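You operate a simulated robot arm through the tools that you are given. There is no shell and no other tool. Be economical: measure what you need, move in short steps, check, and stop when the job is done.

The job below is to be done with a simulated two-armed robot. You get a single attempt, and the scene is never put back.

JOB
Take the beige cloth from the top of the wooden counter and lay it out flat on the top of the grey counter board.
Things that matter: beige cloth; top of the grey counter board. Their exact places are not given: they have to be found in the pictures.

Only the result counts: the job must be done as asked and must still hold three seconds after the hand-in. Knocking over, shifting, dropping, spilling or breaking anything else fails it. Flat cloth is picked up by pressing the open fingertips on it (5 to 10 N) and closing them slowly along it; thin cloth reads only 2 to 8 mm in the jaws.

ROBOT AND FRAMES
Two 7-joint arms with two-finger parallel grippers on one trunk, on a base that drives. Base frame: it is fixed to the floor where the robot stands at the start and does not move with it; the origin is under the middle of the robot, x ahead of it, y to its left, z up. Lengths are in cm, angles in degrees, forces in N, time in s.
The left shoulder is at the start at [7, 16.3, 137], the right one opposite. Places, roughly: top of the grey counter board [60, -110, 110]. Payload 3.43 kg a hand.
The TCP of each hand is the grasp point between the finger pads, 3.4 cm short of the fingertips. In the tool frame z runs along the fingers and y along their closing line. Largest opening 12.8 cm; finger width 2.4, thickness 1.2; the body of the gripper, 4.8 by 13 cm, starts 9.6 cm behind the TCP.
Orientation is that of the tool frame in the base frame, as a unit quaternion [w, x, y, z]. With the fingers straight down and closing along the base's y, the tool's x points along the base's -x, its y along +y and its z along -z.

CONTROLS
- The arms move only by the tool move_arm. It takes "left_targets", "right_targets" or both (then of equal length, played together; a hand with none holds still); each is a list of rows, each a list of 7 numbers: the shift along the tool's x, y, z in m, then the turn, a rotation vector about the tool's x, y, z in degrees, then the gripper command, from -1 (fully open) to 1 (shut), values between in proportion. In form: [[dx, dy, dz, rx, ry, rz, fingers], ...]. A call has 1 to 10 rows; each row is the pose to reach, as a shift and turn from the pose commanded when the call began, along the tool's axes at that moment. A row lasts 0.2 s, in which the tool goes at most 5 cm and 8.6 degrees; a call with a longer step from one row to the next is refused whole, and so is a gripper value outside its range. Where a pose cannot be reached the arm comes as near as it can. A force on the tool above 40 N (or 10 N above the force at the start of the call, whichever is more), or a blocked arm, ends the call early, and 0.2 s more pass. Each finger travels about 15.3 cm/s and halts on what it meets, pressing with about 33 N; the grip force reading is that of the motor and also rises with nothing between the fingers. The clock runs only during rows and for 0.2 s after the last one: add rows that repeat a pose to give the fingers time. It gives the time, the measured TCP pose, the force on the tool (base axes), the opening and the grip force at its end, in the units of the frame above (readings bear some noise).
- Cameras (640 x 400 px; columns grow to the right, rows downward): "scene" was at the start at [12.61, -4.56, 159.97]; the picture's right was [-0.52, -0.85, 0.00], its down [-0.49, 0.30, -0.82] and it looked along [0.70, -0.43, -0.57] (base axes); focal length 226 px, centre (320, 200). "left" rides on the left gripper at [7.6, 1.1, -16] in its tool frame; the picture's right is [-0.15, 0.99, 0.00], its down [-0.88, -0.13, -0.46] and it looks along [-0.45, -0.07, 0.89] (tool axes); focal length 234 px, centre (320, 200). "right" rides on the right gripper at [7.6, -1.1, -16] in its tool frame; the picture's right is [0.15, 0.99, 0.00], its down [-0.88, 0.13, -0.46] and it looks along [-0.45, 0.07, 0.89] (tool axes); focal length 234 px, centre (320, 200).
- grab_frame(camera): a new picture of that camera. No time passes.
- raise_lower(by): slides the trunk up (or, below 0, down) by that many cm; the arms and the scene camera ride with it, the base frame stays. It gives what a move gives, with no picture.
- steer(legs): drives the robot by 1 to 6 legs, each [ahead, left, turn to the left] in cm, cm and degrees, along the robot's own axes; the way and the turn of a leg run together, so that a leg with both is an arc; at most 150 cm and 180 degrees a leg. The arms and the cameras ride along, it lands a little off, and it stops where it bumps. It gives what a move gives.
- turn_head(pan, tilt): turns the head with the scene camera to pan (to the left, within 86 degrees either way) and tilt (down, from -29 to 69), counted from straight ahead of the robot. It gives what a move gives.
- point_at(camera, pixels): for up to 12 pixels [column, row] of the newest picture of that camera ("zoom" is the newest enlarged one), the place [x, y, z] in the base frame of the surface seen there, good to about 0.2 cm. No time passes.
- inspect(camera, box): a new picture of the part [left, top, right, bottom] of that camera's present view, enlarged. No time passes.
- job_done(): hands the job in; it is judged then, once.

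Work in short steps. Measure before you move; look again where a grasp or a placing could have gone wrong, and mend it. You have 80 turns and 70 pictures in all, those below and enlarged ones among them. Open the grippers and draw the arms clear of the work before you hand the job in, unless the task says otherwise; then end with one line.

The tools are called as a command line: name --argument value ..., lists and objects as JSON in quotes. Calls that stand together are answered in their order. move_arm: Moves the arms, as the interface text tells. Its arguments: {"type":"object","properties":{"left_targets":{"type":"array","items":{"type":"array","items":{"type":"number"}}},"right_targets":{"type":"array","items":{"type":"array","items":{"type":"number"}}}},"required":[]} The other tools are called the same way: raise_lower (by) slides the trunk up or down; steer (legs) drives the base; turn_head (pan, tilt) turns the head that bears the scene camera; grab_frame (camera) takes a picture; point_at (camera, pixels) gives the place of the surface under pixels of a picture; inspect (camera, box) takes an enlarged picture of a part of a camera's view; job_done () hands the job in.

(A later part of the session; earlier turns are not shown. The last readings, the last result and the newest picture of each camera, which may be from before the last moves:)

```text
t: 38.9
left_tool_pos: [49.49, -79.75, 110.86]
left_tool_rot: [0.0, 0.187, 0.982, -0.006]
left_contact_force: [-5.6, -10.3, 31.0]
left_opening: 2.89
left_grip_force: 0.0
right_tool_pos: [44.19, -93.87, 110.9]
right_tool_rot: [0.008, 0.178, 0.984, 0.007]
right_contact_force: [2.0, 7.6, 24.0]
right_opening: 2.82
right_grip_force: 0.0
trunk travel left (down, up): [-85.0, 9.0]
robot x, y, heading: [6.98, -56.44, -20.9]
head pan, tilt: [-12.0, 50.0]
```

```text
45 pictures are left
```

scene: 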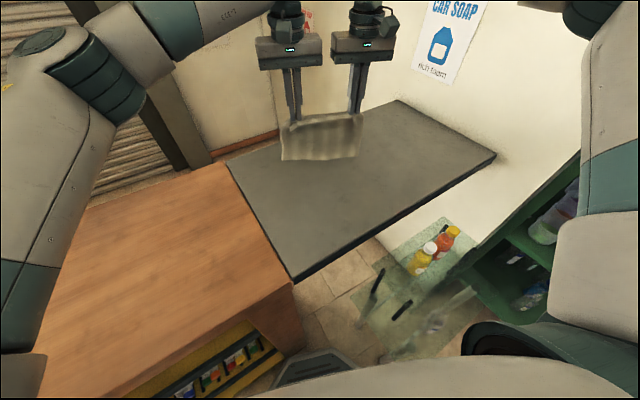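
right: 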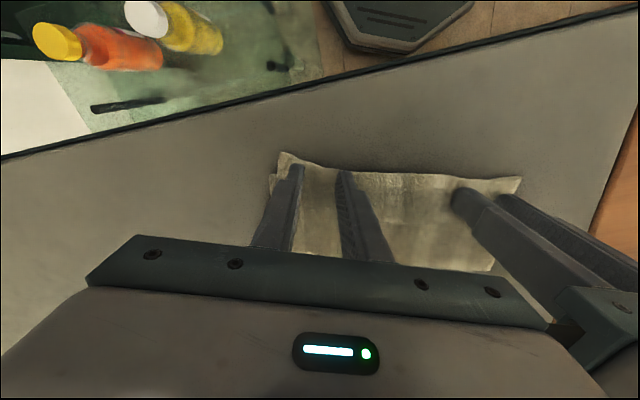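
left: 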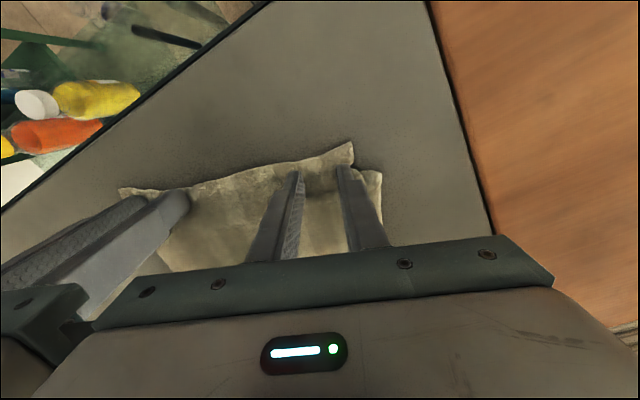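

The ridges have opened out, pressing a bit hard (24–31 N). I lift both hands straight up, slowly at first.

move_arm --left_targets '[[0, 0, -0.006, 0, 0, 0, 0.45], [0, 0, -0.015, 0, 0, 0, 0.45], [0, 0, -0.03, 0, 0, 0, 0.45], [0, 0, -0.06, 0, 0, 0, 0.4], [0, 0, -0.1, 0, 0, 0, 0.35], [0.0, 0, -0.14, 0, 0, 0, 0.35], [0.0, 0, -0.18, 0, 0, 0, 0.35], [0.0, 0, -0.18, 0, 0, 0, 0.35]]' --right_targets '[[0, 0, -0.006, 0, 0, 0, 0.45], [0, 0, -0.015, 0, 0, 0, 0.45], [0, 0, -0.03, 0, 0, 0, 0.45], [0, 0, -0.06, 0, 0, 0, 0.4], [0, 0, -0.1, 0, 0, 0, 0.35], [0.0, 0, -0.14, 0, 0, 0, 0.35], [0.0, 0, -0.18, 0, 0, 0, 0.35], [0.0, 0, -0.18, 0, 0, 0, 0.35]]'

inspect --camera "scene" --box '[220, 60, 460, 280]'

grab_frame --camera "left"

grab_frame --camera "right"

```text
t: 40.7
left_tool_pos: [50.06, -79.59, 128.73]
left_tool_rot: [-0.002, 0.187, 0.982, -0.004]
left_contact_force: [-0.3, 0.6, 0.2]
left_opening: 4.13
left_grip_force: 0.2
right_tool_pos: [44.13, -94.21, 128.63]
right_tool_rot: [0.005, 0.18, 0.984, 0.007]
right_contact_force: [-0.1, -0.2, 0.5]
right_opening: 4.16
right_grip_force: 0.0
trunk travel left (down, up): [-85.0, 9.0]
robot x, y, heading: [6.82, -56.6, -20.8]
head pan, tilt: [-12.0, 50.0]
```

```text
1.82 times, centred on (340, 170) of scene
```

zoom: 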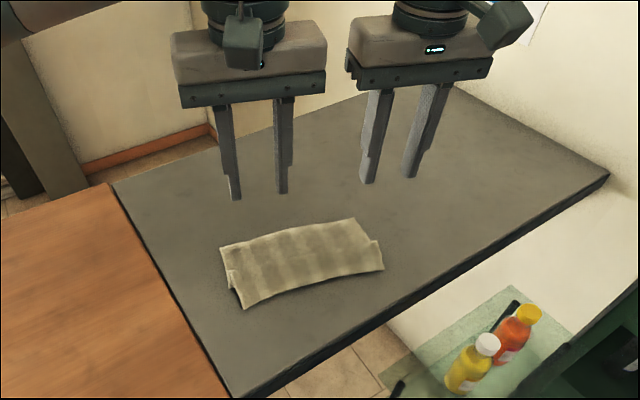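

```text
43 pictures are left
```

left: 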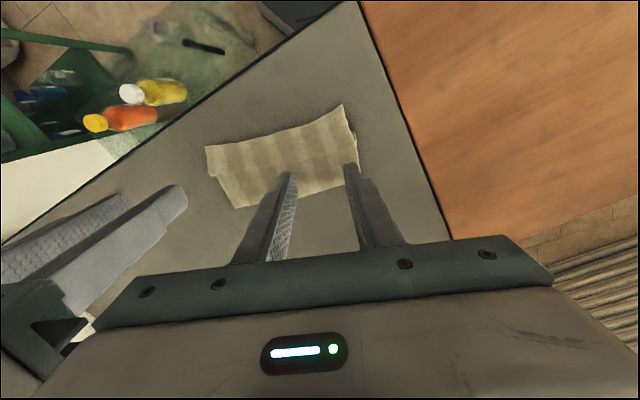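

```text
42 pictures are left
```

right: 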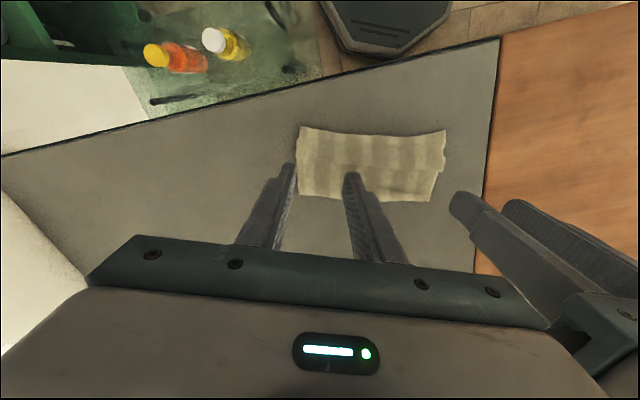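

The cloth looks folded: its depth seems ~10 cm rather than 18. I zoom and measure.

inspect --camera "scene" --box '[290, 130, 375, 185]'

inspect --camera "left" --box '[190, 90, 380, 220]'

point_at --camera "left" --pixels '[[206, 146], [340, 106], [357, 150], [238, 208], [352, 165], [280, 130], [280, 165], [220, 180], [345, 135], [260, 200]]'

```text
7.27 times, centred on (332, 158) of scene
```

zoom: 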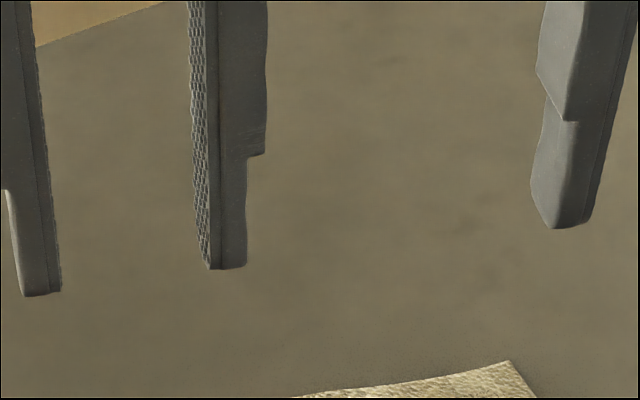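

```text
3.08 times, centred on (285, 155) of left
```

zoom: 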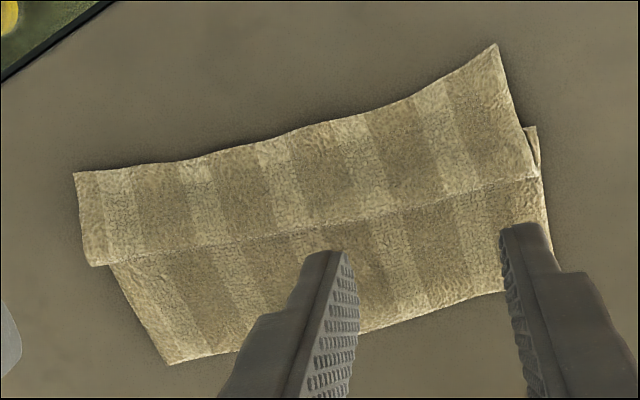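

```text
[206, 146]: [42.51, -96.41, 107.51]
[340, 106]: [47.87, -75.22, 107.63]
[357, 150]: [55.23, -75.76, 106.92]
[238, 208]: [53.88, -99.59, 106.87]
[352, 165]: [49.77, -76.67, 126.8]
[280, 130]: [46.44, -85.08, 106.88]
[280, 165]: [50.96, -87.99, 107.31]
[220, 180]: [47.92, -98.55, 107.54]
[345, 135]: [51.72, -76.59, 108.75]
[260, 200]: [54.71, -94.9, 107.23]
```

There is a Z-fold: the front strip overlaps the rear part by ~3 cm. I'll push the rear strip away with the left hand's wide-open fingertips; first a clean scene view to measure.

inspect --camera "scene" --box '[290, 160, 380, 240]'

point_at --camera "zoom" --pixels '[[320, 200]]'

```text
5.00 times, centred on (335, 200) of scene
```

zoom: 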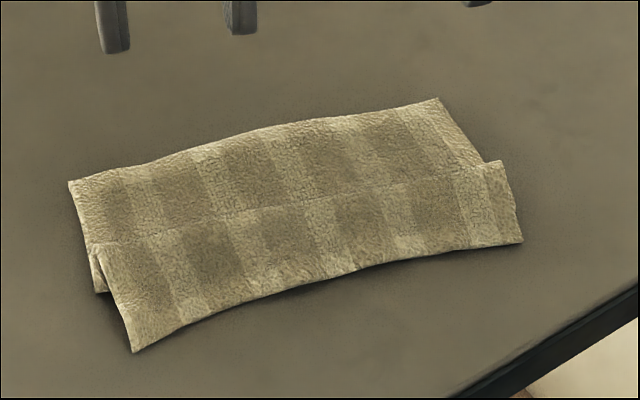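

```text
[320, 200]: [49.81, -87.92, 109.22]
```

point_at --camera "zoom" --pixels '[[72, 183], [438, 100], [484, 163], [500, 162], [521, 242], [132, 350], [90, 243], [250, 140], [270, 215], [300, 282], [440, 170], [180, 200]]'

```text
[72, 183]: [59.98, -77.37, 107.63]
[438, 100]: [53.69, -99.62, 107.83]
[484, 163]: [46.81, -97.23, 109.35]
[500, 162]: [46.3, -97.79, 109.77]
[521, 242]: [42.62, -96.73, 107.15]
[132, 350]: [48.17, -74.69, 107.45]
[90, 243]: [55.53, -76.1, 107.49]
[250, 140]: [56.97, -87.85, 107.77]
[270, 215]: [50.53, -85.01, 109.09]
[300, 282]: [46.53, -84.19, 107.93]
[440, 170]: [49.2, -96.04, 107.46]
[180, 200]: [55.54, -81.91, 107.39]
```

Rear strip centre ≈(54.5,−87.4), its normal nearly my heading. I move the right hand off to the right and bring the left hand, fully open, above the rear strip.

move_arm --left_targets '[[0, 0, 0, 0, 0, 0, 0], [0, 0, 0, 0, 0, 0, -0.5], [-0.02, -0.015, 0.02, 0, 0, 0, -1], [-0.04, -0.03, 0.05, 0, 0, 0, -1], [-0.06, -0.045, 0.08, 0, 0, 0, -1], [-0.072, -0.057, 0.11, 0, 0, 0, -1], [-0.072, -0.057, 0.14, 0, 0, 0, -1], [-0.072, -0.057, 0.165, 0, 0, 0, -1], [-0.072, -0.057, 0.165, 0, 0, 0, -1]]' --right_targets '[[0.0, -0.03, 0, 0, 0, 0, 0.4], [0.0, -0.06, 0, 0, 0, 0, 0.4], [0.0, -0.09, 0, 0, 0, 0, 0.4], [0.0, -0.12, -0.01, 0, 0, 0, 0.4], [0.0, -0.15, -0.02, 0, 0, 0, 0.4], [0.0, -0.16, -0.02, 0, 0, 0, 0.4], [0.0, -0.16, -0.02, 0, 0, 0, 0.4], [0.0, -0.16, -0.02, 0, 0, 0, 0.4], [0.0, -0.16, -0.02, 0, 0, 0, 0.4]]'

grab_frame --camera "left"

inspect --camera "scene" --box '[240, 100, 440, 240]'

```text
t: 42.7
left_tool_pos: [54.84, -87.83, 112.2]
left_tool_rot: [-0.001, 0.187, 0.982, -0.004]
left_contact_force: [0.3, -0.3, 0.1]
left_opening: 12.82
left_grip_force: 0.1
right_tool_pos: [38.53, -109.27, 130.37]
right_tool_rot: [0.005, 0.179, 0.984, 0.006]
right_contact_force: [0.3, 0.7, 0.3]
right_opening: 3.84
right_grip_force: 0.0
trunk travel left (down, up): [-85.0, 9.0]
robot x, y, heading: [6.79, -56.66, -21.0]
head pan, tilt: [-12.0, 50.0]
```

```text
38 pictures are left
```

left: 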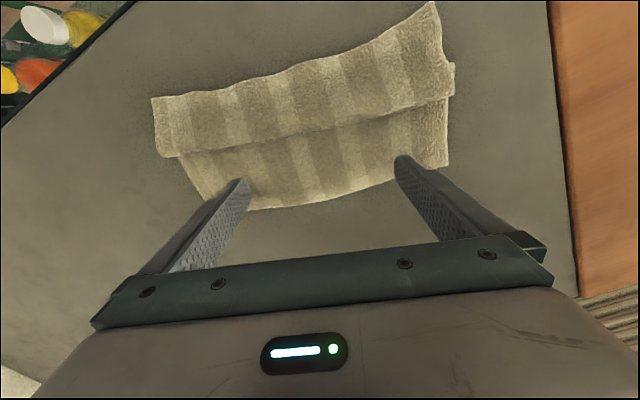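

```text
2.86 times, centred on (340, 170) of scene
```

zoom: 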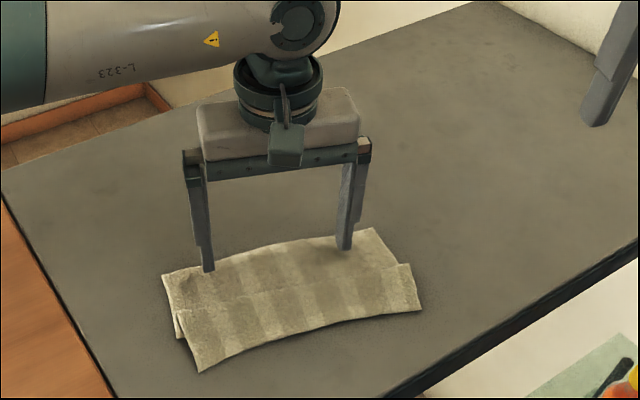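

Both fingertips are over the rear strip. I press down gently and read the force.

move_arm --left_targets '[[0, 0, 0.008, 0, 0, 0, -1], [0, 0, 0.014, 0, 0, 0, -1], [0, 0, 0.0165, 0, 0, 0, -1], [0, 0, 0.0165, 0, 0, 0, -1]]'

```text
t: 43.7
left_tool_pos: [54.72, -87.79, 110.65]
left_tool_rot: [-0.001, 0.186, 0.982, -0.004]
left_contact_force: [1.4, 0.5, 9.7]
left_opening: 12.81
left_grip_force: 0.0
right_tool_pos: [38.71, -109.1, 130.33]
right_tool_rot: [0.005, 0.179, 0.984, 0.007]
right_contact_force: [-0.2, 0.2, 0.9]
right_opening: 3.86
right_grip_force: 0.0
trunk travel left (down, up): [-85.0, 9.0]
robot x, y, heading: [6.84, -56.38, -20.9]
head pan, tilt: [-12.0, 50.0]
```

Pressing with 9.7 N. I slide it forward 5 cm slowly.

move_arm --left_targets '[[-0.006, 0, 0, 0, 0, 0, -1], [-0.012, 0, 0, 0, 0, 0, -1], [-0.018, 0, 0, 0, 0, 0, -1], [-0.024, 0, 0, 0, 0, 0, -1], [-0.03, 0, 0, 0, 0, 0, -1], [-0.036, 0, 0, 0, 0, 0, -1], [-0.042, 0, 0, 0, 0, 0, -1], [-0.048, 0, 0, 0, 0, 0, -1], [-0.05, 0, 0, 0, 0, 0, -1]]'

grab_frame --camera "left"

inspect --camera "scene" --box '[240, 100, 440, 240]'

```text
t: 45.7
left_tool_pos: [59.2, -89.58, 110.67]
left_tool_rot: [0.001, 0.187, 0.982, -0.004]
left_contact_force: [-2.3, 1.8, 11.9]
left_opening: 12.79
left_grip_force: 0.2
right_tool_pos: [38.52, -108.99, 130.37]
right_tool_rot: [0.006, 0.178, 0.984, 0.005]
right_contact_force: [-0.4, 0.3, 0.3]
right_opening: 3.82
right_grip_force: 0.0
trunk travel left (down, up): [-85.0, 9.0]
robot x, y, heading: [6.77, -56.64, -20.9]
head pan, tilt: [-12.0, 50.0]
```

```text
36 pictures are left
```

left: 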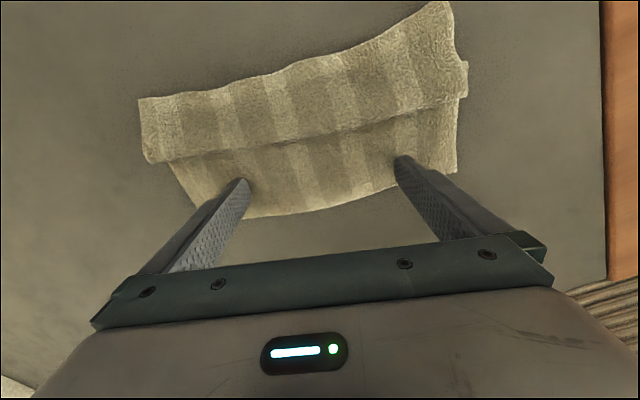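

```text
2.86 times, centred on (340, 170) of scene
```

zoom: 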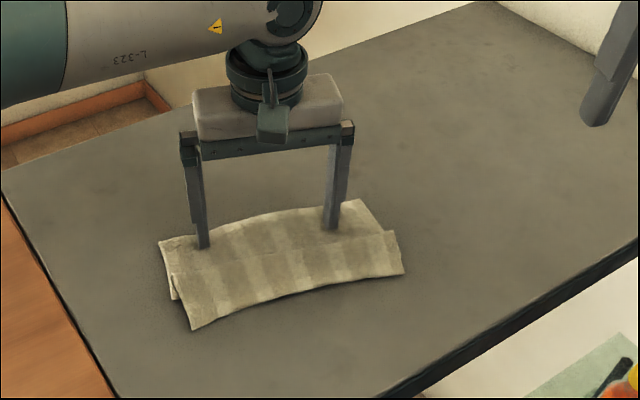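

The whole cloth slid forward without unfolding, which gives ample front room. Now I'll re-pinch both front corners, lift ~8 cm to peel out the fold, and lay back toward the robot slowly. First lift the left hand and measure.

move_arm --left_targets '[[0, 0, -0.02, 0, 0, 0, -1], [0, 0, -0.05, 0, 0, 0, -1], [0, 0, -0.1, 0, 0, 0, -0.4], [-0.0, 0, -0.14, 0, 0, 0, 0.3], [0, 0.0, -0.15, 0, 0, 0, 0.375], [0, 0.0, -0.15, 0, 0, 0, 0.375]]'

inspect --camera "scene" --box '[280, 150, 390, 230]'

point_at --camera "zoom" --pixels '[[320, 200]]'

```text
t: 47.1
left_tool_pos: [59.12, -89.45, 125.54]
left_tool_rot: [-0.002, 0.186, 0.983, -0.004]
left_contact_force: [0.2, 0.2, 0.6]
left_opening: 3.99
left_grip_force: 0.1
right_tool_pos: [38.69, -109.19, 130.52]
right_tool_rot: [0.004, 0.179, 0.984, 0.007]
right_contact_force: [0.4, 0.1, 0.1]
right_opening: 3.83
right_grip_force: 0.2
trunk travel left (down, up): [-85.0, 9.0]
robot x, y, heading: [6.86, -56.17, -21.0]
head pan, tilt: [-12.0, 50.0]
```

```text
5.00 times, centred on (335, 190) of scene
```

zoom: 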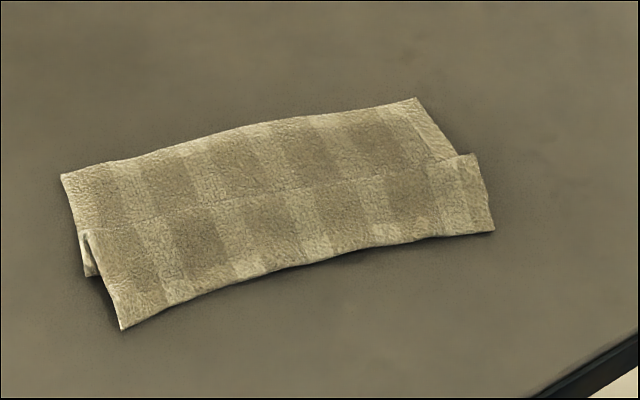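

```text
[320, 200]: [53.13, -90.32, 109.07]
```

point_at --camera "zoom" --pixels '[[122, 328], [493, 230], [470, 156], [415, 99], [62, 175], [85, 235], [180, 298], [430, 236], [160, 270], [430, 205]]'

```text
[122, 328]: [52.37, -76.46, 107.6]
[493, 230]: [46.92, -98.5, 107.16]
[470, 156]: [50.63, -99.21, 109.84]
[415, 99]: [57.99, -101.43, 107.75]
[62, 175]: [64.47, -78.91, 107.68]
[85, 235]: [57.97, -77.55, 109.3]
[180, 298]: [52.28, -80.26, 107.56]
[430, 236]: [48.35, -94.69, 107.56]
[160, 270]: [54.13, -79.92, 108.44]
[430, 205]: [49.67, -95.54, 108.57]
```

Front corners are at (52.4,−76.5) and (46.9,−98.5). I bring the hands above grip points (53.1,−80.2) and (49.3,−95.6) at z≈113.

move_arm --left_targets '[[0.02, 0.015, 0.0, 0, 0, 0, 0.375], [0.04, 0.03, 0.01, 0, 0, 0, 0.375], [0.06, 0.045, 0.02, 0, 0, 0, 0.375], [0.08, 0.06, 0.04, 0, 0, 0, 0.375], [0.089, 0.065, 0.06, 0, 0, 0, 0.375], [0.089, 0.065, 0.08, 0, 0, 0, 0.375], [0.089, 0.065, 0.1, 0, 0, 0, 0.375], [0.089, 0.065, 0.12, 0, 0, 0, 0.375], [0.089, 0.065, 0.125, 0, 0, 0, 0.375]]' --right_targets '[[-0.01, 0.03, 0.0, 0, 0, 0, 0.375], [-0.02, 0.06, 0.01, 0, 0, 0, 0.375], [-0.03, 0.09, 0.03, 0, 0, 0, 0.375], [-0.04, 0.12, 0.05, 0, 0, 0, 0.375], [-0.05, 0.145, 0.08, 0, 0, 0, 0.375], [-0.0507, 0.164, 0.11, 0, 0, 0, 0.375], [-0.0507, 0.164, 0.14, 0, 0, 0, 0.375], [-0.0507, 0.164, 0.165, 0, 0, 0, 0.375], [-0.0507, 0.164, 0.174, 0, 0, 0, 0.375]]'

grab_frame --camera "left"

grab_frame --camera "right"

```text
t: 49.1
left_tool_pos: [53.23, -80.32, 113.03]
left_tool_rot: [-0.001, 0.187, 0.982, -0.005]
left_contact_force: [-0.2, -0.1, 0.1]
left_opening: 3.98
left_grip_force: 0.0
right_tool_pos: [49.4, -95.41, 113.35]
right_tool_rot: [0.005, 0.179, 0.984, 0.005]
right_contact_force: [0.2, -1.3, -0.4]
right_opening: 4.01
right_grip_force: 0.1
trunk travel left (down, up): [-85.0, 9.0]
robot x, y, heading: [6.88, -55.74, -21.0]
head pan, tilt: [-12.0, 50.0]
```

```text
33 pictures are left
```

left: 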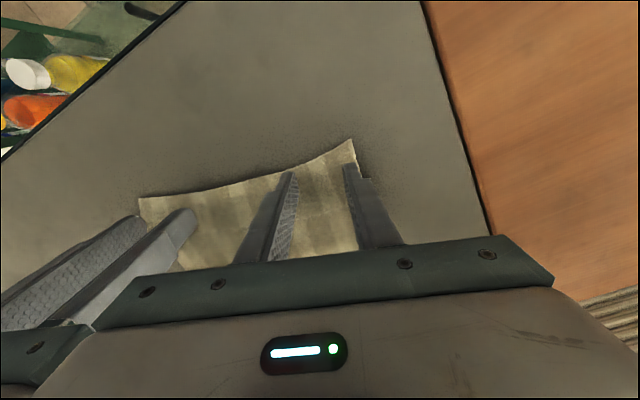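

```text
32 pictures are left
```

right: 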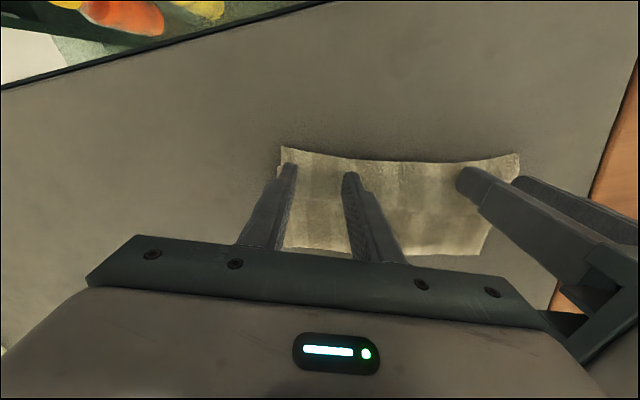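

Positions look right. I descend to a light press, shifting each slightly inward.

move_arm --left_targets '[[0.002, -0.003, 0.01, 0, 0, 0, 0.375], [0.003, -0.003, 0.018, 0, 0, 0, 0.375], [0.003, -0.003, 0.022, 0, 0, 0, 0.375], [0.003, -0.003, 0.022, 0, 0, 0, 0.375]]' --right_targets '[[0.002, 0.004, 0.01, 0, 0, 0, 0.375], [0.003, 0.004, 0.02, 0, 0, 0, 0.375], [0.003, 0.004, 0.025, 0, 0, 0, 0.375], [0.003, 0.004, 0.025, 0, 0, 0, 0.375]]'

```text
t: 50.1
left_tool_pos: [52.87, -80.45, 110.92]
left_tool_rot: [-0.001, 0.187, 0.982, -0.004]
left_contact_force: [0.1, 0.5, 0.3]
left_opening: 3.98
left_grip_force: 0.0
right_tool_pos: [49.47, -94.94, 111.02]
right_tool_rot: [0.006, 0.178, 0.984, 0.007]
right_contact_force: [1.9, -1.7, 15.3]
right_opening: 3.97
right_grip_force: 0.1
trunk travel left (down, up): [-85.0, 9.0]
robot x, y, heading: [6.87, -56.4, -21.2]
head pan, tilt: [-12.0, 50.0]
```

The right presses 15 N on a double layer; I lift it, move it 0.9 cm toward the front edge and press again, with the left 2 mm further down.

move_arm --left_targets '[[0, 0, 0, 0, 0, 0, 0.375], [0.003, 0, 0, 0, 0, 0, 0.375], [0.003, 0, 0.002, 0, 0, 0, 0.375], [0.003, 0, 0.0025, 0, 0, 0, 0.375], [0.003, 0, 0.0025, 0, 0, 0, 0.375]]' --right_targets '[[0, 0, -0.007, 0, 0, 0, 0.375], [0.009, 0, -0.007, 0, 0, 0, 0.375], [0.009, 0, 0, 0, 0, 0, 0.375], [0.009, 0, 0.002, 0, 0, 0, 0.375], [0.009, 0, 0.002, 0, 0, 0, 0.375]]'

grab_frame --camera "right"

```text
t: 51.3
left_tool_pos: [52.47, -80.29, 110.75]
left_tool_rot: [0.0, 0.187, 0.982, -0.006]
left_contact_force: [1.4, -0.7, 6.8]
left_opening: 3.98
left_grip_force: 0.0
right_tool_pos: [48.39, -94.59, 110.8]
right_tool_rot: [0.006, 0.178, 0.984, 0.006]
right_contact_force: [0.3, 0.3, 13.4]
right_opening: 4.03
right_grip_force: 0.0
trunk travel left (down, up): [-85.0, 9.0]
robot x, y, heading: [6.5, -56.27, -20.9]
head pan, tilt: [-12.0, 50.0]
```

```text
31 pictures are left
```

right: 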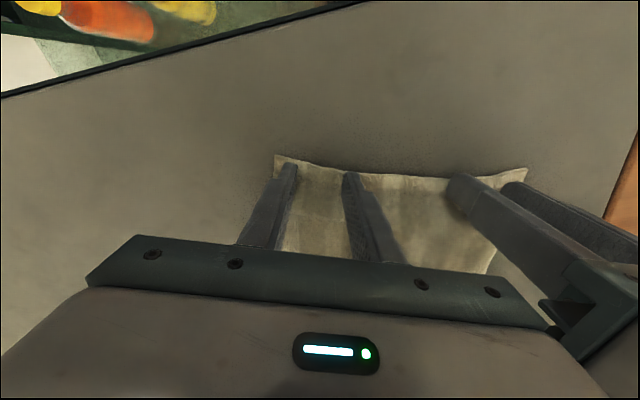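

Fingertips are right at the front edge now. I ease the right by 0.5 mm and close both slowly.

move_arm --left_targets '[[0, 0, 0.0005, 0, 0, 0, 0.45], [0, 0, 0.0005, 0, 0, 0, 0.53], [0, 0, 0.0005, 0, 0, 0, 0.61], [0, 0, 0.0005, 0, 0, 0, 0.69], [0, 0, 0.0005, 0, 0, 0, 0.77], [0, 0, 0.0005, 0, 0, 0, 0.85], [0, 0, 0.0005, 0, 0, 0, 0.93], [0, 0, 0.0005, 0, 0, 0, 1], [0, 0, 0.0005, 0, 0, 0, 1], [0, 0, 0.0005, 0, 0, 0, 1]]' --right_targets '[[0, 0, -0.0005, 0, 0, 0, 0.45], [0, 0, -0.0005, 0, 0, 0, 0.53], [0, 0, -0.0005, 0, 0, 0, 0.61], [0, 0, -0.0005, 0, 0, 0, 0.69], [0, 0, -0.0005, 0, 0, 0, 0.77], [0, 0, -0.0005, 0, 0, 0, 0.85], [0, 0, -0.0005, 0, 0, 0, 0.93], [0, 0, -0.0005, 0, 0, 0, 1], [0, 0, -0.0005, 0, 0, 0, 1], [0, 0, -0.0005, 0, 0, 0, 1]]'

grab_frame --camera "right"

grab_frame --camera "left"

```text
t: 53.5
left_tool_pos: [52.58, -80.25, 110.57]
left_tool_rot: [-0.001, 0.186, 0.982, -0.005]
left_contact_force: [-2.0, -8.7, 15.0]
left_opening: 0.44
left_grip_force: 33.0
right_tool_pos: [48.39, -94.61, 110.71]
right_tool_rot: [0.005, 0.178, 0.984, 0.006]
right_contact_force: [2.0, 10.2, 4.3]
right_opening: 0.36
right_grip_force: 32.6
trunk travel left (down, up): [-85.0, 9.0]
robot x, y, heading: [6.44, -56.49, -20.8]
head pan, tilt: [-12.0, 50.0]
```

```text
30 pictures are left
```

right: 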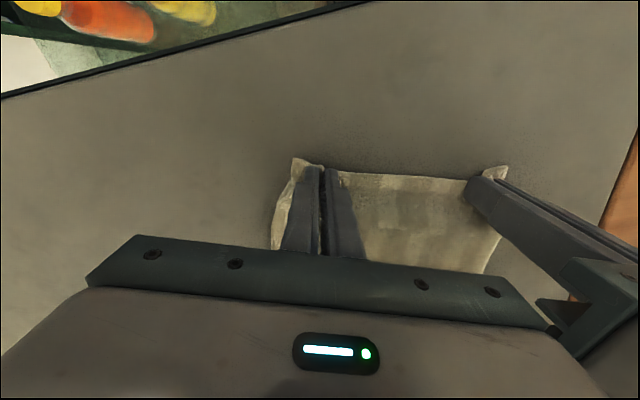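

```text
29 pictures are left
```

left: 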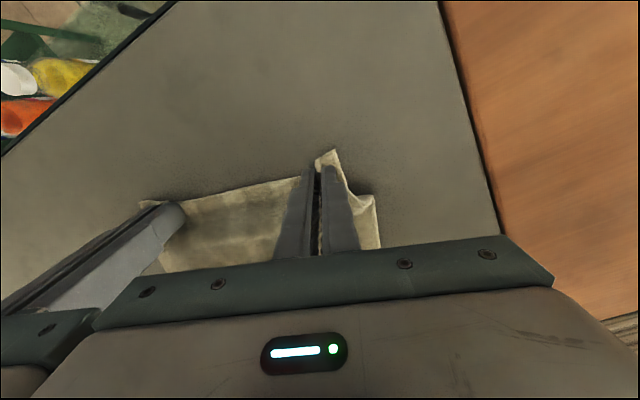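

Both pinched. I lift 10 cm to peel the fold out and look.

move_arm --left_targets '[[0, 0, -0.01, 0, 0, 0, 1], [0, 0, -0.025, 0, 0, 0, 1], [0, 0, -0.04, 0, 0, 0, 1], [0, 0, -0.055, 0, 0, 0, 1], [0, 0, -0.07, 0, 0, 0, 1], [0, 0, -0.085, 0, 0, 0, 1], [0, 0, -0.1, 0, 0, 0, 1], [0, 0, -0.1, 0, 0, 0, 1]]' --right_targets '[[0, 0, -0.01, 0, 0, 0, 1], [0, 0, -0.025, 0, 0, 0, 1], [0, 0, -0.04, 0, 0, 0, 1], [0, 0, -0.055, 0, 0, 0, 1], [0, 0, -0.07, 0, 0, 0, 1], [0, 0, -0.085, 0, 0, 0, 1], [0, 0, -0.1, 0, 0, 0, 1], [0, 0, -0.1, 0, 0, 0, 1]]'

inspect --camera "scene" --box '[250, 90, 410, 230]'

grab_frame --camera "left"

```text
t: 55.3
left_tool_pos: [52.62, -80.32, 120.51]
left_tool_rot: [-0.001, 0.187, 0.982, -0.005]
left_contact_force: [-4.0, -13.8, -0.2]
left_opening: 0.39
left_grip_force: 33.2
right_tool_pos: [48.35, -94.59, 120.68]
right_tool_rot: [0.005, 0.178, 0.984, 0.006]
right_contact_force: [4.6, 13.3, -0.5]
right_opening: 0.36
right_grip_force: 33.1
trunk travel left (down, up): [-85.0, 9.0]
robot x, y, heading: [6.88, -56.54, -21.0]
head pan, tilt: [-12.0, 50.0]
```

```text
2.86 times, centred on (330, 160) of scene
```

zoom: 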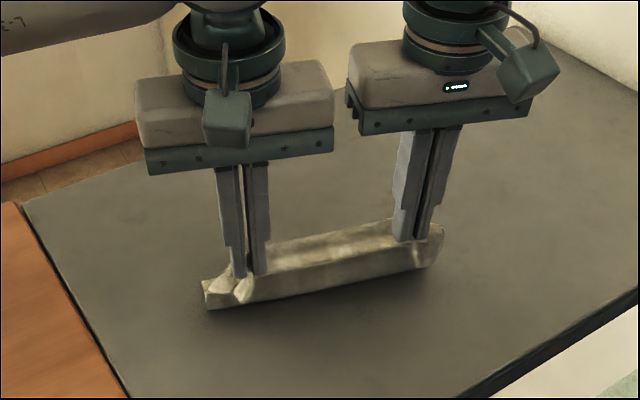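

```text
27 pictures are left
```

left: 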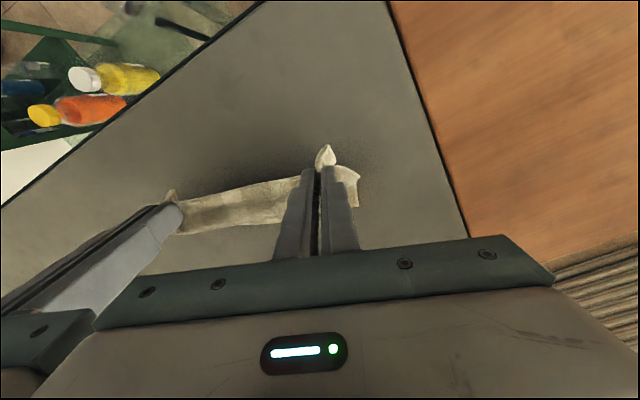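

It seems to hang short; I ease the tension and lift 10 cm more for a clear view.

move_arm --left_targets '[[0, -0.004, -0.02, 0, 0, 0, 1], [0, -0.005, -0.04, 0, 0, 0, 1], [0, -0.005, -0.06, 0, 0, 0, 1], [0, -0.005, -0.08, 0, 0, 0, 1], [0, -0.005, -0.11, 0, 0, 0, 1], [0, -0.005, -0.11, 0, 0, 0, 1]]' --right_targets '[[0, 0.004, -0.02, 0, 0, 0, 1], [0, 0.005, -0.04, 0, 0, 0, 1], [0, 0.005, -0.06, 0, 0, 0, 1], [0, 0.005, -0.08, 0, 0, 0, 1], [0, 0.005, -0.11, 0, 0, 0, 1], [0, 0.005, -0.11, 0, 0, 0, 1]]'

inspect --camera "scene" --box '[240, 40, 420, 200]'

```text
t: 56.7
left_tool_pos: [52.67, -80.77, 131.43]
left_tool_rot: [-0.002, 0.186, 0.982, -0.004]
left_contact_force: [-1.2, -1.7, -0.6]
left_opening: 0.39
left_grip_force: 32.7
right_tool_pos: [48.62, -94.41, 131.63]
right_tool_rot: [0.004, 0.177, 0.984, 0.006]
right_contact_force: [0.5, 2.6, -0.3]
right_opening: 0.34
right_grip_force: 32.9
trunk travel left (down, up): [-85.0, 9.0]
robot x, y, heading: [6.75, -56.29, -20.9]
head pan, tilt: [-12.0, 50.0]
```

```text
2.50 times, centred on (330, 120) of scene
```

zoom: 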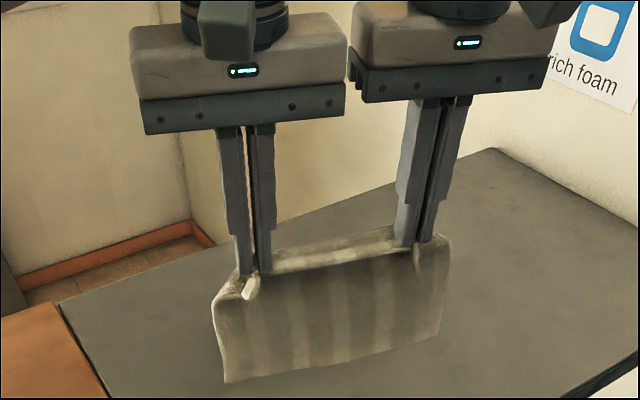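

Now it hangs as a single unfolded sheet. I measure the hem.

point_at --camera "zoom" --pixels '[[226, 380], [330, 365], [440, 335], [330, 270], [225, 300], [445, 245], [335, 320]]'

```text
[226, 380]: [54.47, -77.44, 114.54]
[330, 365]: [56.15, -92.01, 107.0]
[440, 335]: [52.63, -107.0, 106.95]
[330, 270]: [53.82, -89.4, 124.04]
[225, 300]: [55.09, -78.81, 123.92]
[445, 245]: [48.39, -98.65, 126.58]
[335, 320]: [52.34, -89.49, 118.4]
```

Hem is near z≈113. I move forward 12 cm slowly to gain laying room and let it settle.

move_arm --left_targets '[[-0.015, 0, 0, 0, 0, 0, 1], [-0.03, 0, 0, 0, 0, 0, 1], [-0.045, 0, 0, 0, 0, 0, 1], [-0.06, 0, 0, 0, 0, 0, 1], [-0.075, 0, 0, 0, 0, 0, 1], [-0.09, 0, 0, 0, 0, 0, 1], [-0.105, 0, 0, 0, 0, 0, 1], [-0.115, 0, 0, 0, 0, 0, 1], [-0.115, 0, 0.01, 0, 0, 0, 1], [-0.115, 0, 0.01, 0, 0, 0, 1]]' --right_targets '[[-0.015, 0, 0, 0, 0, 0, 1], [-0.03, 0, 0, 0, 0, 0, 1], [-0.045, 0, 0, 0, 0, 0, 1], [-0.06, 0, 0, 0, 0, 0, 1], [-0.075, 0, 0, 0, 0, 0, 1], [-0.09, 0, 0, 0, 0, 0, 1], [-0.105, 0, 0, 0, 0, 0, 1], [-0.115, 0, 0, 0, 0, 0, 1], [-0.115, 0, 0.01, 0, 0, 0, 1], [-0.115, 0, 0.01, 0, 0, 0, 1]]'

move_arm --left_targets '[[0, 0, 0.01, 0, 0, 0, 1], [0, 0, 0.02, 0, 0, 0, 1], [0, 0, 0.03, 0, 0, 0, 1], [0, 0, 0.04, 0, 0, 0, 1], [0, 0, 0.045, 0, 0, 0, 1], [0, 0, 0.045, 0, 0, 0, 1]]' --right_targets '[[0, 0, 0.01, 0, 0, 0, 1], [0, 0, 0.02, 0, 0, 0, 1], [0, 0, 0.03, 0, 0, 0, 1], [0, 0, 0.04, 0, 0, 0, 1], [0, 0, 0.045, 0, 0, 0, 1], [0, 0, 0.045, 0, 0, 0, 1]]'

inspect --camera "scene" --box '[240, 40, 420, 200]'

```text
t: 58.9
left_tool_pos: [63.28, -84.89, 130.45]
left_tool_rot: [-0.002, 0.186, 0.982, -0.004]
left_contact_force: [0.0, 0.6, -1.0]
left_opening: 0.39
left_grip_force: 33.1
right_tool_pos: [59.29, -98.32, 130.66]
right_tool_rot: [0.004, 0.178, 0.984, 0.007]
right_contact_force: [-0.1, 0.9, 0.2]
right_opening: 0.32
right_grip_force: 32.7
trunk travel left (down, up): [-85.0, 9.0]
robot x, y, heading: [6.43, -56.55, -20.9]
head pan, tilt: [-12.0, 50.0]
```

```text
t: 60.3
left_tool_pos: [63.14, -84.86, 125.88]
left_tool_rot: [-0.001, 0.186, 0.982, -0.004]
left_contact_force: [-0.1, -0.3, -0.3]
left_opening: 0.4
left_grip_force: 33.4
right_tool_pos: [59.2, -98.45, 126.37]
right_tool_rot: [0.005, 0.178, 0.984, 0.006]
right_contact_force: [-0.3, 0.0, 0.0]
right_opening: 0.34
right_grip_force: 33.1
trunk travel left (down, up): [-85.0, 9.0]
robot x, y, heading: [6.96, -56.42, -20.9]
head pan, tilt: [-12.0, 50.0]
```

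```text
2.50 times, centred on (330, 120) of scene
```

zoom: 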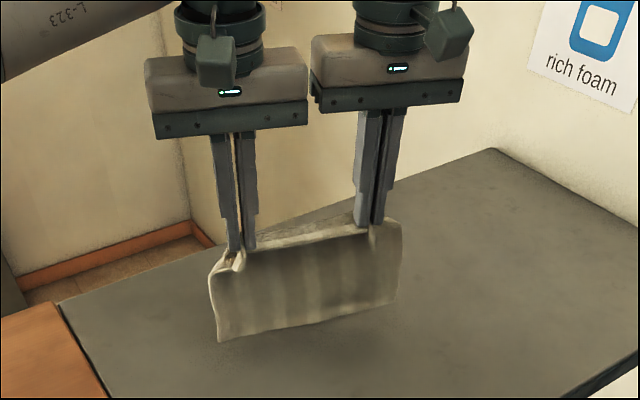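

Cloth hangs straight with its hem just above the board. I lay it in a slow arc, first part.

move_arm --left_targets '[[0.005, 0, 0.01, 0, 0, 0, 1], [0.02, 0, 0.013, 0, 0, 0, 1], [0.035, 0, 0.016, 0, 0, 0, 1], [0.05, 0, 0.022, 0, 0, 0, 1], [0.065, 0, 0.03, 0, 0, 0, 1], [0.08, 0, 0.04, 0, 0, 0, 1], [0.093, 0, 0.052, 0, 0, 0, 1], [0.105, 0, 0.065, 0, 0, 0, 1], [0.105, 0, 0.065, 0, 0, 0, 1]]' --right_targets '[[0.005, 0, 0.013, 0, 0, 0, 1], [0.02, 0, 0.016, 0, 0, 0, 1], [0.035, 0, 0.019, 0, 0, 0, 1], [0.05, 0, 0.025, 0, 0, 0, 1], [0.065, 0, 0.033, 0, 0, 0, 1], [0.08, 0, 0.043, 0, 0, 0, 1], [0.093, 0, 0.055, 0, 0, 0, 1], [0.105, 0, 0.068, 0, 0, 0, 1], [0.105, 0, 0.068, 0, 0, 0, 1]]'

inspect --camera "scene" --box '[240, 80, 420, 240]'

grab_frame --camera "left"

```text
t: 62.3
left_tool_pos: [53.29, -81.24, 119.4]
left_tool_rot: [-0.001, 0.186, 0.982, -0.004]
left_contact_force: [-0.7, -0.6, -0.2]
left_opening: 0.4
left_grip_force: 33.4
right_tool_pos: [49.5, -94.6, 119.34]
right_tool_rot: [0.005, 0.178, 0.984, 0.005]
right_contact_force: [0.4, 1.1, 0.3]
right_opening: 0.34
right_grip_force: 33.1
trunk travel left (down, up): [-85.0, 9.0]
robot x, y, heading: [6.39, -56.21, -20.9]
head pan, tilt: [-12.0, 50.0]
```

```text
2.50 times, centred on (330, 160) of scene
```

zoom: 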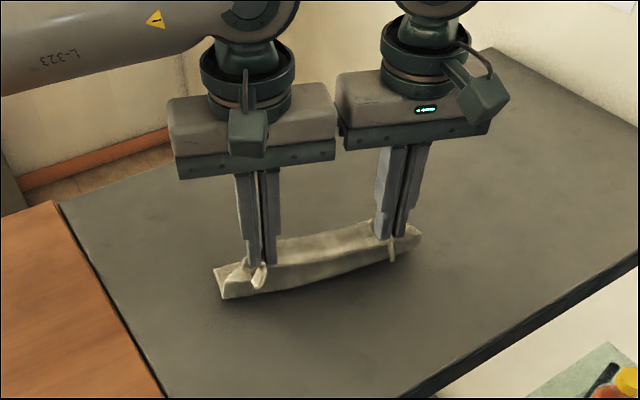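

```text
23 pictures are left
```

left: 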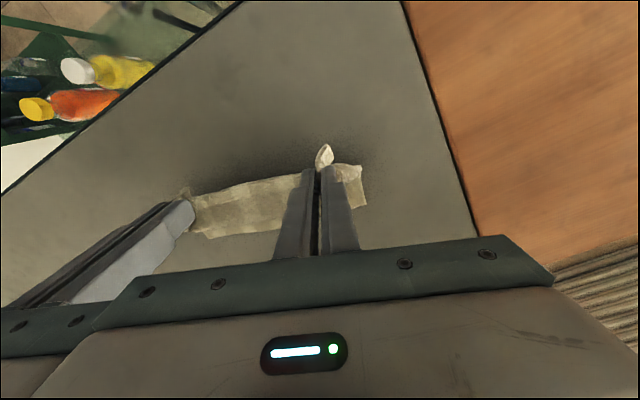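

I need to know where the hem is; I measure visible cloth points.

point_at --camera "left" --pixels '[[250, 195], [250, 215], [215, 232], [350, 175], [362, 205], [240, 190], [270, 228], [240, 250], [325, 155]]'

point_at --camera "zoom" --pixels '[[222, 296], [215, 270], [300, 288], [410, 250], [340, 240], [330, 262], [245, 275]]'

grab_frame --camera "right"

```text
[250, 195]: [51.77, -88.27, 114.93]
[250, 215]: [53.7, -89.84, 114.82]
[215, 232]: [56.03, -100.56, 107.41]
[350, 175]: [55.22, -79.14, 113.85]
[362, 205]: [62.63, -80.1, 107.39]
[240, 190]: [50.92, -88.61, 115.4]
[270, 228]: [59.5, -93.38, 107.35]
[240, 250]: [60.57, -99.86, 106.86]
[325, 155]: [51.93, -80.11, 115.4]
```

```text
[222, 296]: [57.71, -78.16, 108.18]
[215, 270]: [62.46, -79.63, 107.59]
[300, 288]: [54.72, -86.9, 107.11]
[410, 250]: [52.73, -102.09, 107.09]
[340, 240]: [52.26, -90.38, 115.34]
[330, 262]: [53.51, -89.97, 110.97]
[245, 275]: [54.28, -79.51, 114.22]
```

```text
22 pictures are left
```

right: 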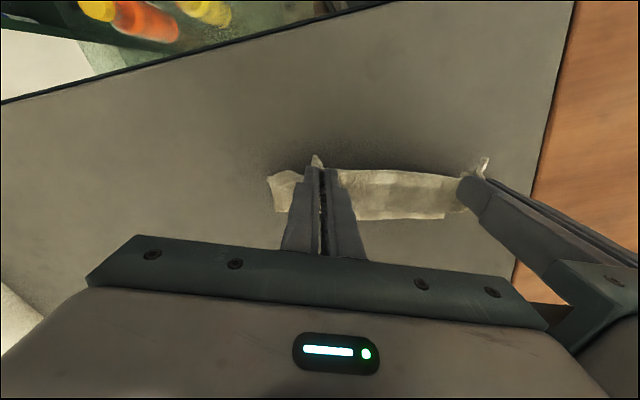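

The hem is lying trailing ~9 cm ahead, with the sheet drooping; it slides a bit. I continue lowering with at least equal drag back so no fold forms.

move_arm --left_targets '[[0.012, 0, 0.006, 0, 0, 0, 1], [0.024, 0, 0.014, 0, 0, 0, 1], [0.036, 0, 0.022, 0, 0, 0, 1], [0.048, 0, 0.032, 0, 0, 0, 1], [0.06, 0, 0.042, 0, 0, 0, 1], [0.07, 0, 0.054, 0, 0, 0, 1], [0.08, 0, 0.066, 0, 0, 0, 1], [0.088, 0, 0.074, 0, 0, 0, 1], [0.096, 0, 0.08, 0, 0, 0, 1], [0.1, 0, 0.081, 0, 0, 0, 1]]' --right_targets '[[0.012, 0, 0.006, 0, 0, 0, 1], [0.024, 0, 0.014, 0, 0, 0, 1], [0.036, 0, 0.022, 0, 0, 0, 1], [0.048, 0, 0.032, 0, 0, 0, 1], [0.06, 0, 0.042, 0, 0, 0, 1], [0.07, 0, 0.054, 0, 0, 0, 1], [0.08, 0, 0.066, 0, 0, 0, 1], [0.088, 0, 0.074, 0, 0, 0, 1], [0.096, 0, 0.08, 0, 0, 0, 1], [0.1, 0, 0.081, 0, 0, 0, 1]]'

grab_frame --camera "left"

inspect --camera "scene" --box '[240, 100, 420, 260]'

```text
t: 64.5
left_tool_pos: [44.05, -77.65, 111.45]
left_tool_rot: [-0.001, 0.187, 0.982, -0.004]
left_contact_force: [-0.3, -0.6, 0.3]
left_opening: 0.41
left_grip_force: 33.2
right_tool_pos: [40.23, -90.93, 111.12]
right_tool_rot: [0.005, 0.178, 0.984, 0.006]
right_contact_force: [0.9, 0.0, 0.3]
right_opening: 0.32
right_grip_force: 33.0
trunk travel left (down, up): [-85.0, 9.0]
robot x, y, heading: [6.51, -56.21, -20.9]
head pan, tilt: [-12.0, 50.0]
```

```text
21 pictures are left
```

left: 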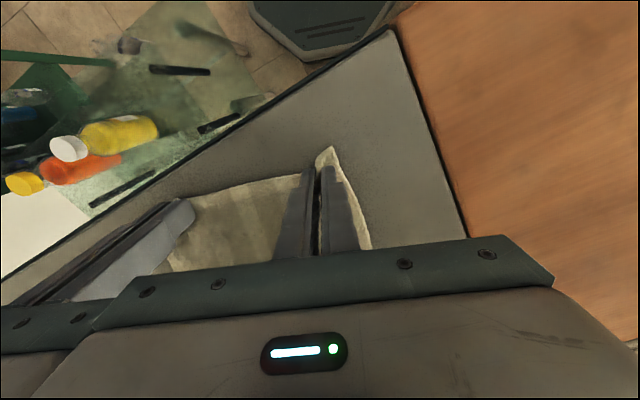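

```text
2.50 times, centred on (330, 180) of scene
```

zoom: 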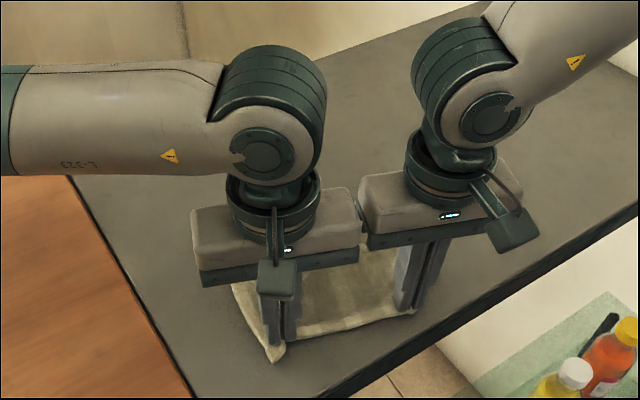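

No fold visible now. I lower to a light press and open slowly.

move_arm --left_targets '[[0, 0, 0.003, 0, 0, 0, 1], [0, 0, 0.004, 0, 0, 0, 0.9], [0, 0, 0.004, 0, 0, 0, 0.8], [0, 0, 0.004, 0, 0, 0, 0.7], [0, 0, 0.004, 0, 0, 0, 0.6], [0, 0, 0.004, 0, 0, 0, 0.5], [0, 0, 0.004, 0, 0, 0, 0.4], [0, 0, 0.004, 0, 0, 0, 0.3], [0, 0, 0.004, 0, 0, 0, 0.3]]' --right_targets '[[0, 0, 0.001, 0, 0, 0, 1], [0, 0, 0.001, 0, 0, 0, 0.9], [0, 0, 0.001, 0, 0, 0, 0.8], [0, 0, 0.001, 0, 0, 0, 0.7], [0, 0, 0.001, 0, 0, 0, 0.6], [0, 0, 0.001, 0, 0, 0, 0.5], [0, 0, 0.001, 0, 0, 0, 0.4], [0, 0, 0.001, 0, 0, 0, 0.3], [0, 0, 0.001, 0, 0, 0, 0.3]]'

move_arm --left_targets '[[0, 0, -0.004, 0, 0, 0, 0.3], [0, 0, -0.015, 0, 0, 0, 0.3], [0, 0, -0.04, 0, 0, 0, 0.3], [0, 0.0, -0.08, 0, 0, 0, 0.3], [0, 0.02, -0.12, 0, 0, 0, 0.3], [0, 0.05, -0.15, 0, 0, 0, 0.3], [0, 0.08, -0.17, 0, 0, 0, 0.3]]' --right_targets '[[0, 0, -0.004, 0, 0, 0, 0.3], [0, 0, -0.015, 0, 0, 0, 0.3], [0, 0, -0.04, 0, 0, 0, 0.3], [0, 0, -0.08, 0, 0, 0, 0.3], [0, -0.03, -0.12, 0, 0, 0, 0.3], [0, -0.06, -0.15, 0, 0, 0, 0.3], [0, -0.1, -0.17, 0, 0, 0, 0.3]]'

inspect --camera "scene" --box '[250, 120, 410, 260]'

```text
t: 66.5
left_tool_pos: [44.23, -77.51, 111.02]
left_tool_rot: [-0.001, 0.186, 0.983, -0.005]
left_contact_force: [0.3, 0.4, -0.9]
left_opening: 4.46
left_grip_force: 0.1
right_tool_pos: [40.19, -90.97, 111.09]
right_tool_rot: [0.005, 0.179, 0.984, 0.006]
right_contact_force: [0.2, -0.1, 0.7]
right_opening: 4.47
right_grip_force: 0.0
trunk travel left (down, up): [-85.0, 9.0]
robot x, y, heading: [7.29, -56.27, -21.1]
head pan, tilt: [-12.0, 50.0]
```

```text
t: 68.1
left_tool_pos: [47.16, -69.86, 127.91]
left_tool_rot: [0.001, 0.187, 0.982, -0.005]
left_contact_force: [-0.1, 1.2, 0.4]
left_opening: 4.5
left_grip_force: 0.0
right_tool_pos: [36.3, -100.52, 128.12]
right_tool_rot: [0.006, 0.178, 0.984, 0.006]
right_contact_force: [0.3, 0.2, 0.2]
right_opening: 4.46
right_grip_force: 0.0
trunk travel left (down, up): [-85.0, 9.0]
robot x, y, heading: [7.18, -56.67, -20.9]
head pan, tilt: [-12.0, 50.0]
```

```text
2.86 times, centred on (330, 190) of scene
```

zoom: 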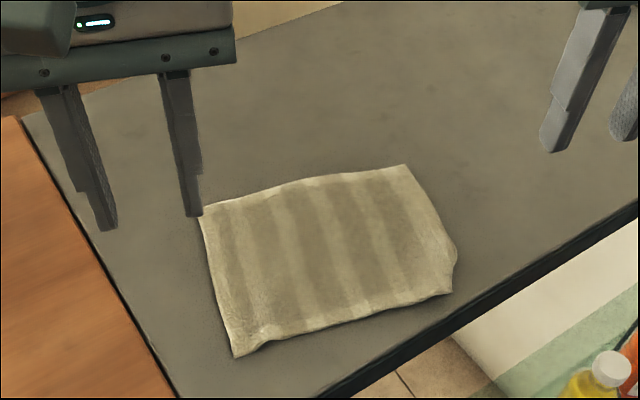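

The cloth is laid out in full now, single layer. I measure its corners and heights.

point_at --camera "zoom" --pixels '[[203, 205], [407, 166], [454, 255], [448, 292], [236, 355], [265, 330], [320, 328], [330, 250], [225, 290], [430, 270], [400, 295], [280, 340]]'

inspect --camera "scene" --box '[295, 180, 375, 255]'

```text
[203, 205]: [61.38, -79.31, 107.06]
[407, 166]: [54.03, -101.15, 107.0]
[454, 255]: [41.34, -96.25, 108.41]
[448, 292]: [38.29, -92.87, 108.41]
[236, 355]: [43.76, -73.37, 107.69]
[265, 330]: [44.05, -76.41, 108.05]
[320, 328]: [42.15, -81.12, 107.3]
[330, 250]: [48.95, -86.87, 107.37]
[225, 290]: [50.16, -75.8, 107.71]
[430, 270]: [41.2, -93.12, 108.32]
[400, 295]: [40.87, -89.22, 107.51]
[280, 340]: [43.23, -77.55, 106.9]
```

```text
5.33 times, centred on (335, 218) of scene
```

zoom: 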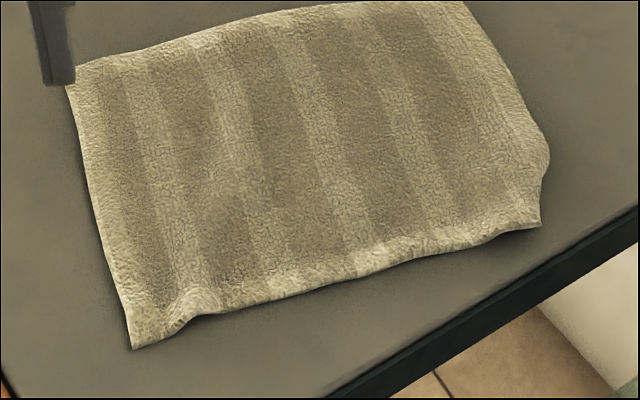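

Flat (≤1.4 cm), but the right front corner is only ~1.3 cm from the board edge. I tow the cloth 5 cm inward with the left hand's open fingertips on the rear part, as worked before.

move_arm --left_targets '[[-0.025, -0.027, 0, 0, 0, 0, -0.3], [-0.05, -0.054, 0, 0, 0, 0, -1], [-0.075, -0.081, 0, 0, 0, 0, -1], [-0.1, -0.108, 0.01, 0, 0, 0, -1], [-0.125, -0.135, 0.03, 0, 0, 0, -1], [-0.141, -0.153, 0.06, 0, 0, 0, -1], [-0.141, -0.153, 0.09, 0, 0, 0, -1], [-0.141, -0.153, 0.12, 0, 0, 0, -1], [-0.141, -0.153, 0.15, 0, 0, 0, -1], [-0.141, -0.153, 0.16, 0, 0, 0, -1]]'

move_arm --left_targets '[[0, 0, 0.006, 0, 0, 0, -1], [0, 0, 0.012, 0, 0, 0, -1], [0, 0, 0.015, 0, 0, 0, -1], [0, 0, 0.015, 0, 0, 0, -1]]'

grab_frame --camera "left"

```text
t: 70.3
left_tool_pos: [54.59, -89.5, 112.17]
left_tool_rot: [-0.001, 0.186, 0.983, -0.004]
left_contact_force: [-0.4, 0.1, 0.0]
left_opening: 12.79
left_grip_force: 0.1
right_tool_pos: [36.41, -100.5, 127.97]
right_tool_rot: [0.004, 0.179, 0.984, 0.005]
right_contact_force: [0.4, 0.7, -0.5]
right_opening: 4.48
right_grip_force: 0.1
trunk travel left (down, up): [-85.0, 9.0]
robot x, y, heading: [7.08, -56.76, -20.8]
head pan, tilt: [-12.0, 50.0]
```

```text
t: 71.3
left_tool_pos: [54.56, -89.67, 110.66]
left_tool_rot: [0.0, 0.186, 0.982, -0.005]
left_contact_force: [1.0, 2.1, 4.0]
left_opening: 12.81
left_grip_force: 0.0
right_tool_pos: [36.47, -100.54, 127.93]
right_tool_rot: [0.004, 0.178, 0.984, 0.007]
right_contact_force: [1.1, -0.2, -0.4]
right_opening: 4.49
right_grip_force: 0.1
trunk travel left (down, up): [-85.0, 9.0]
robot x, y, heading: [6.92, -56.67, -20.9]
head pan, tilt: [-12.0, 50.0]
```

```text
17 pictures are left
```

left: 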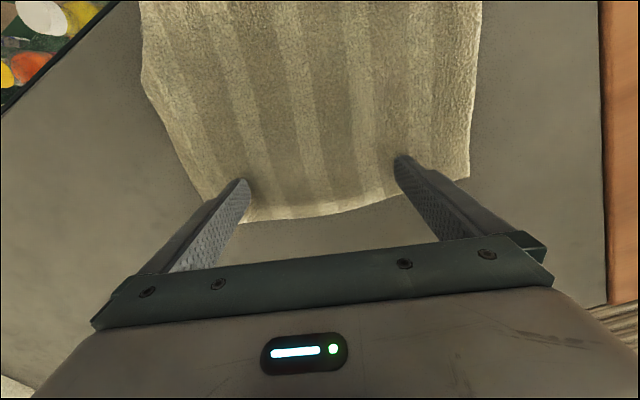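

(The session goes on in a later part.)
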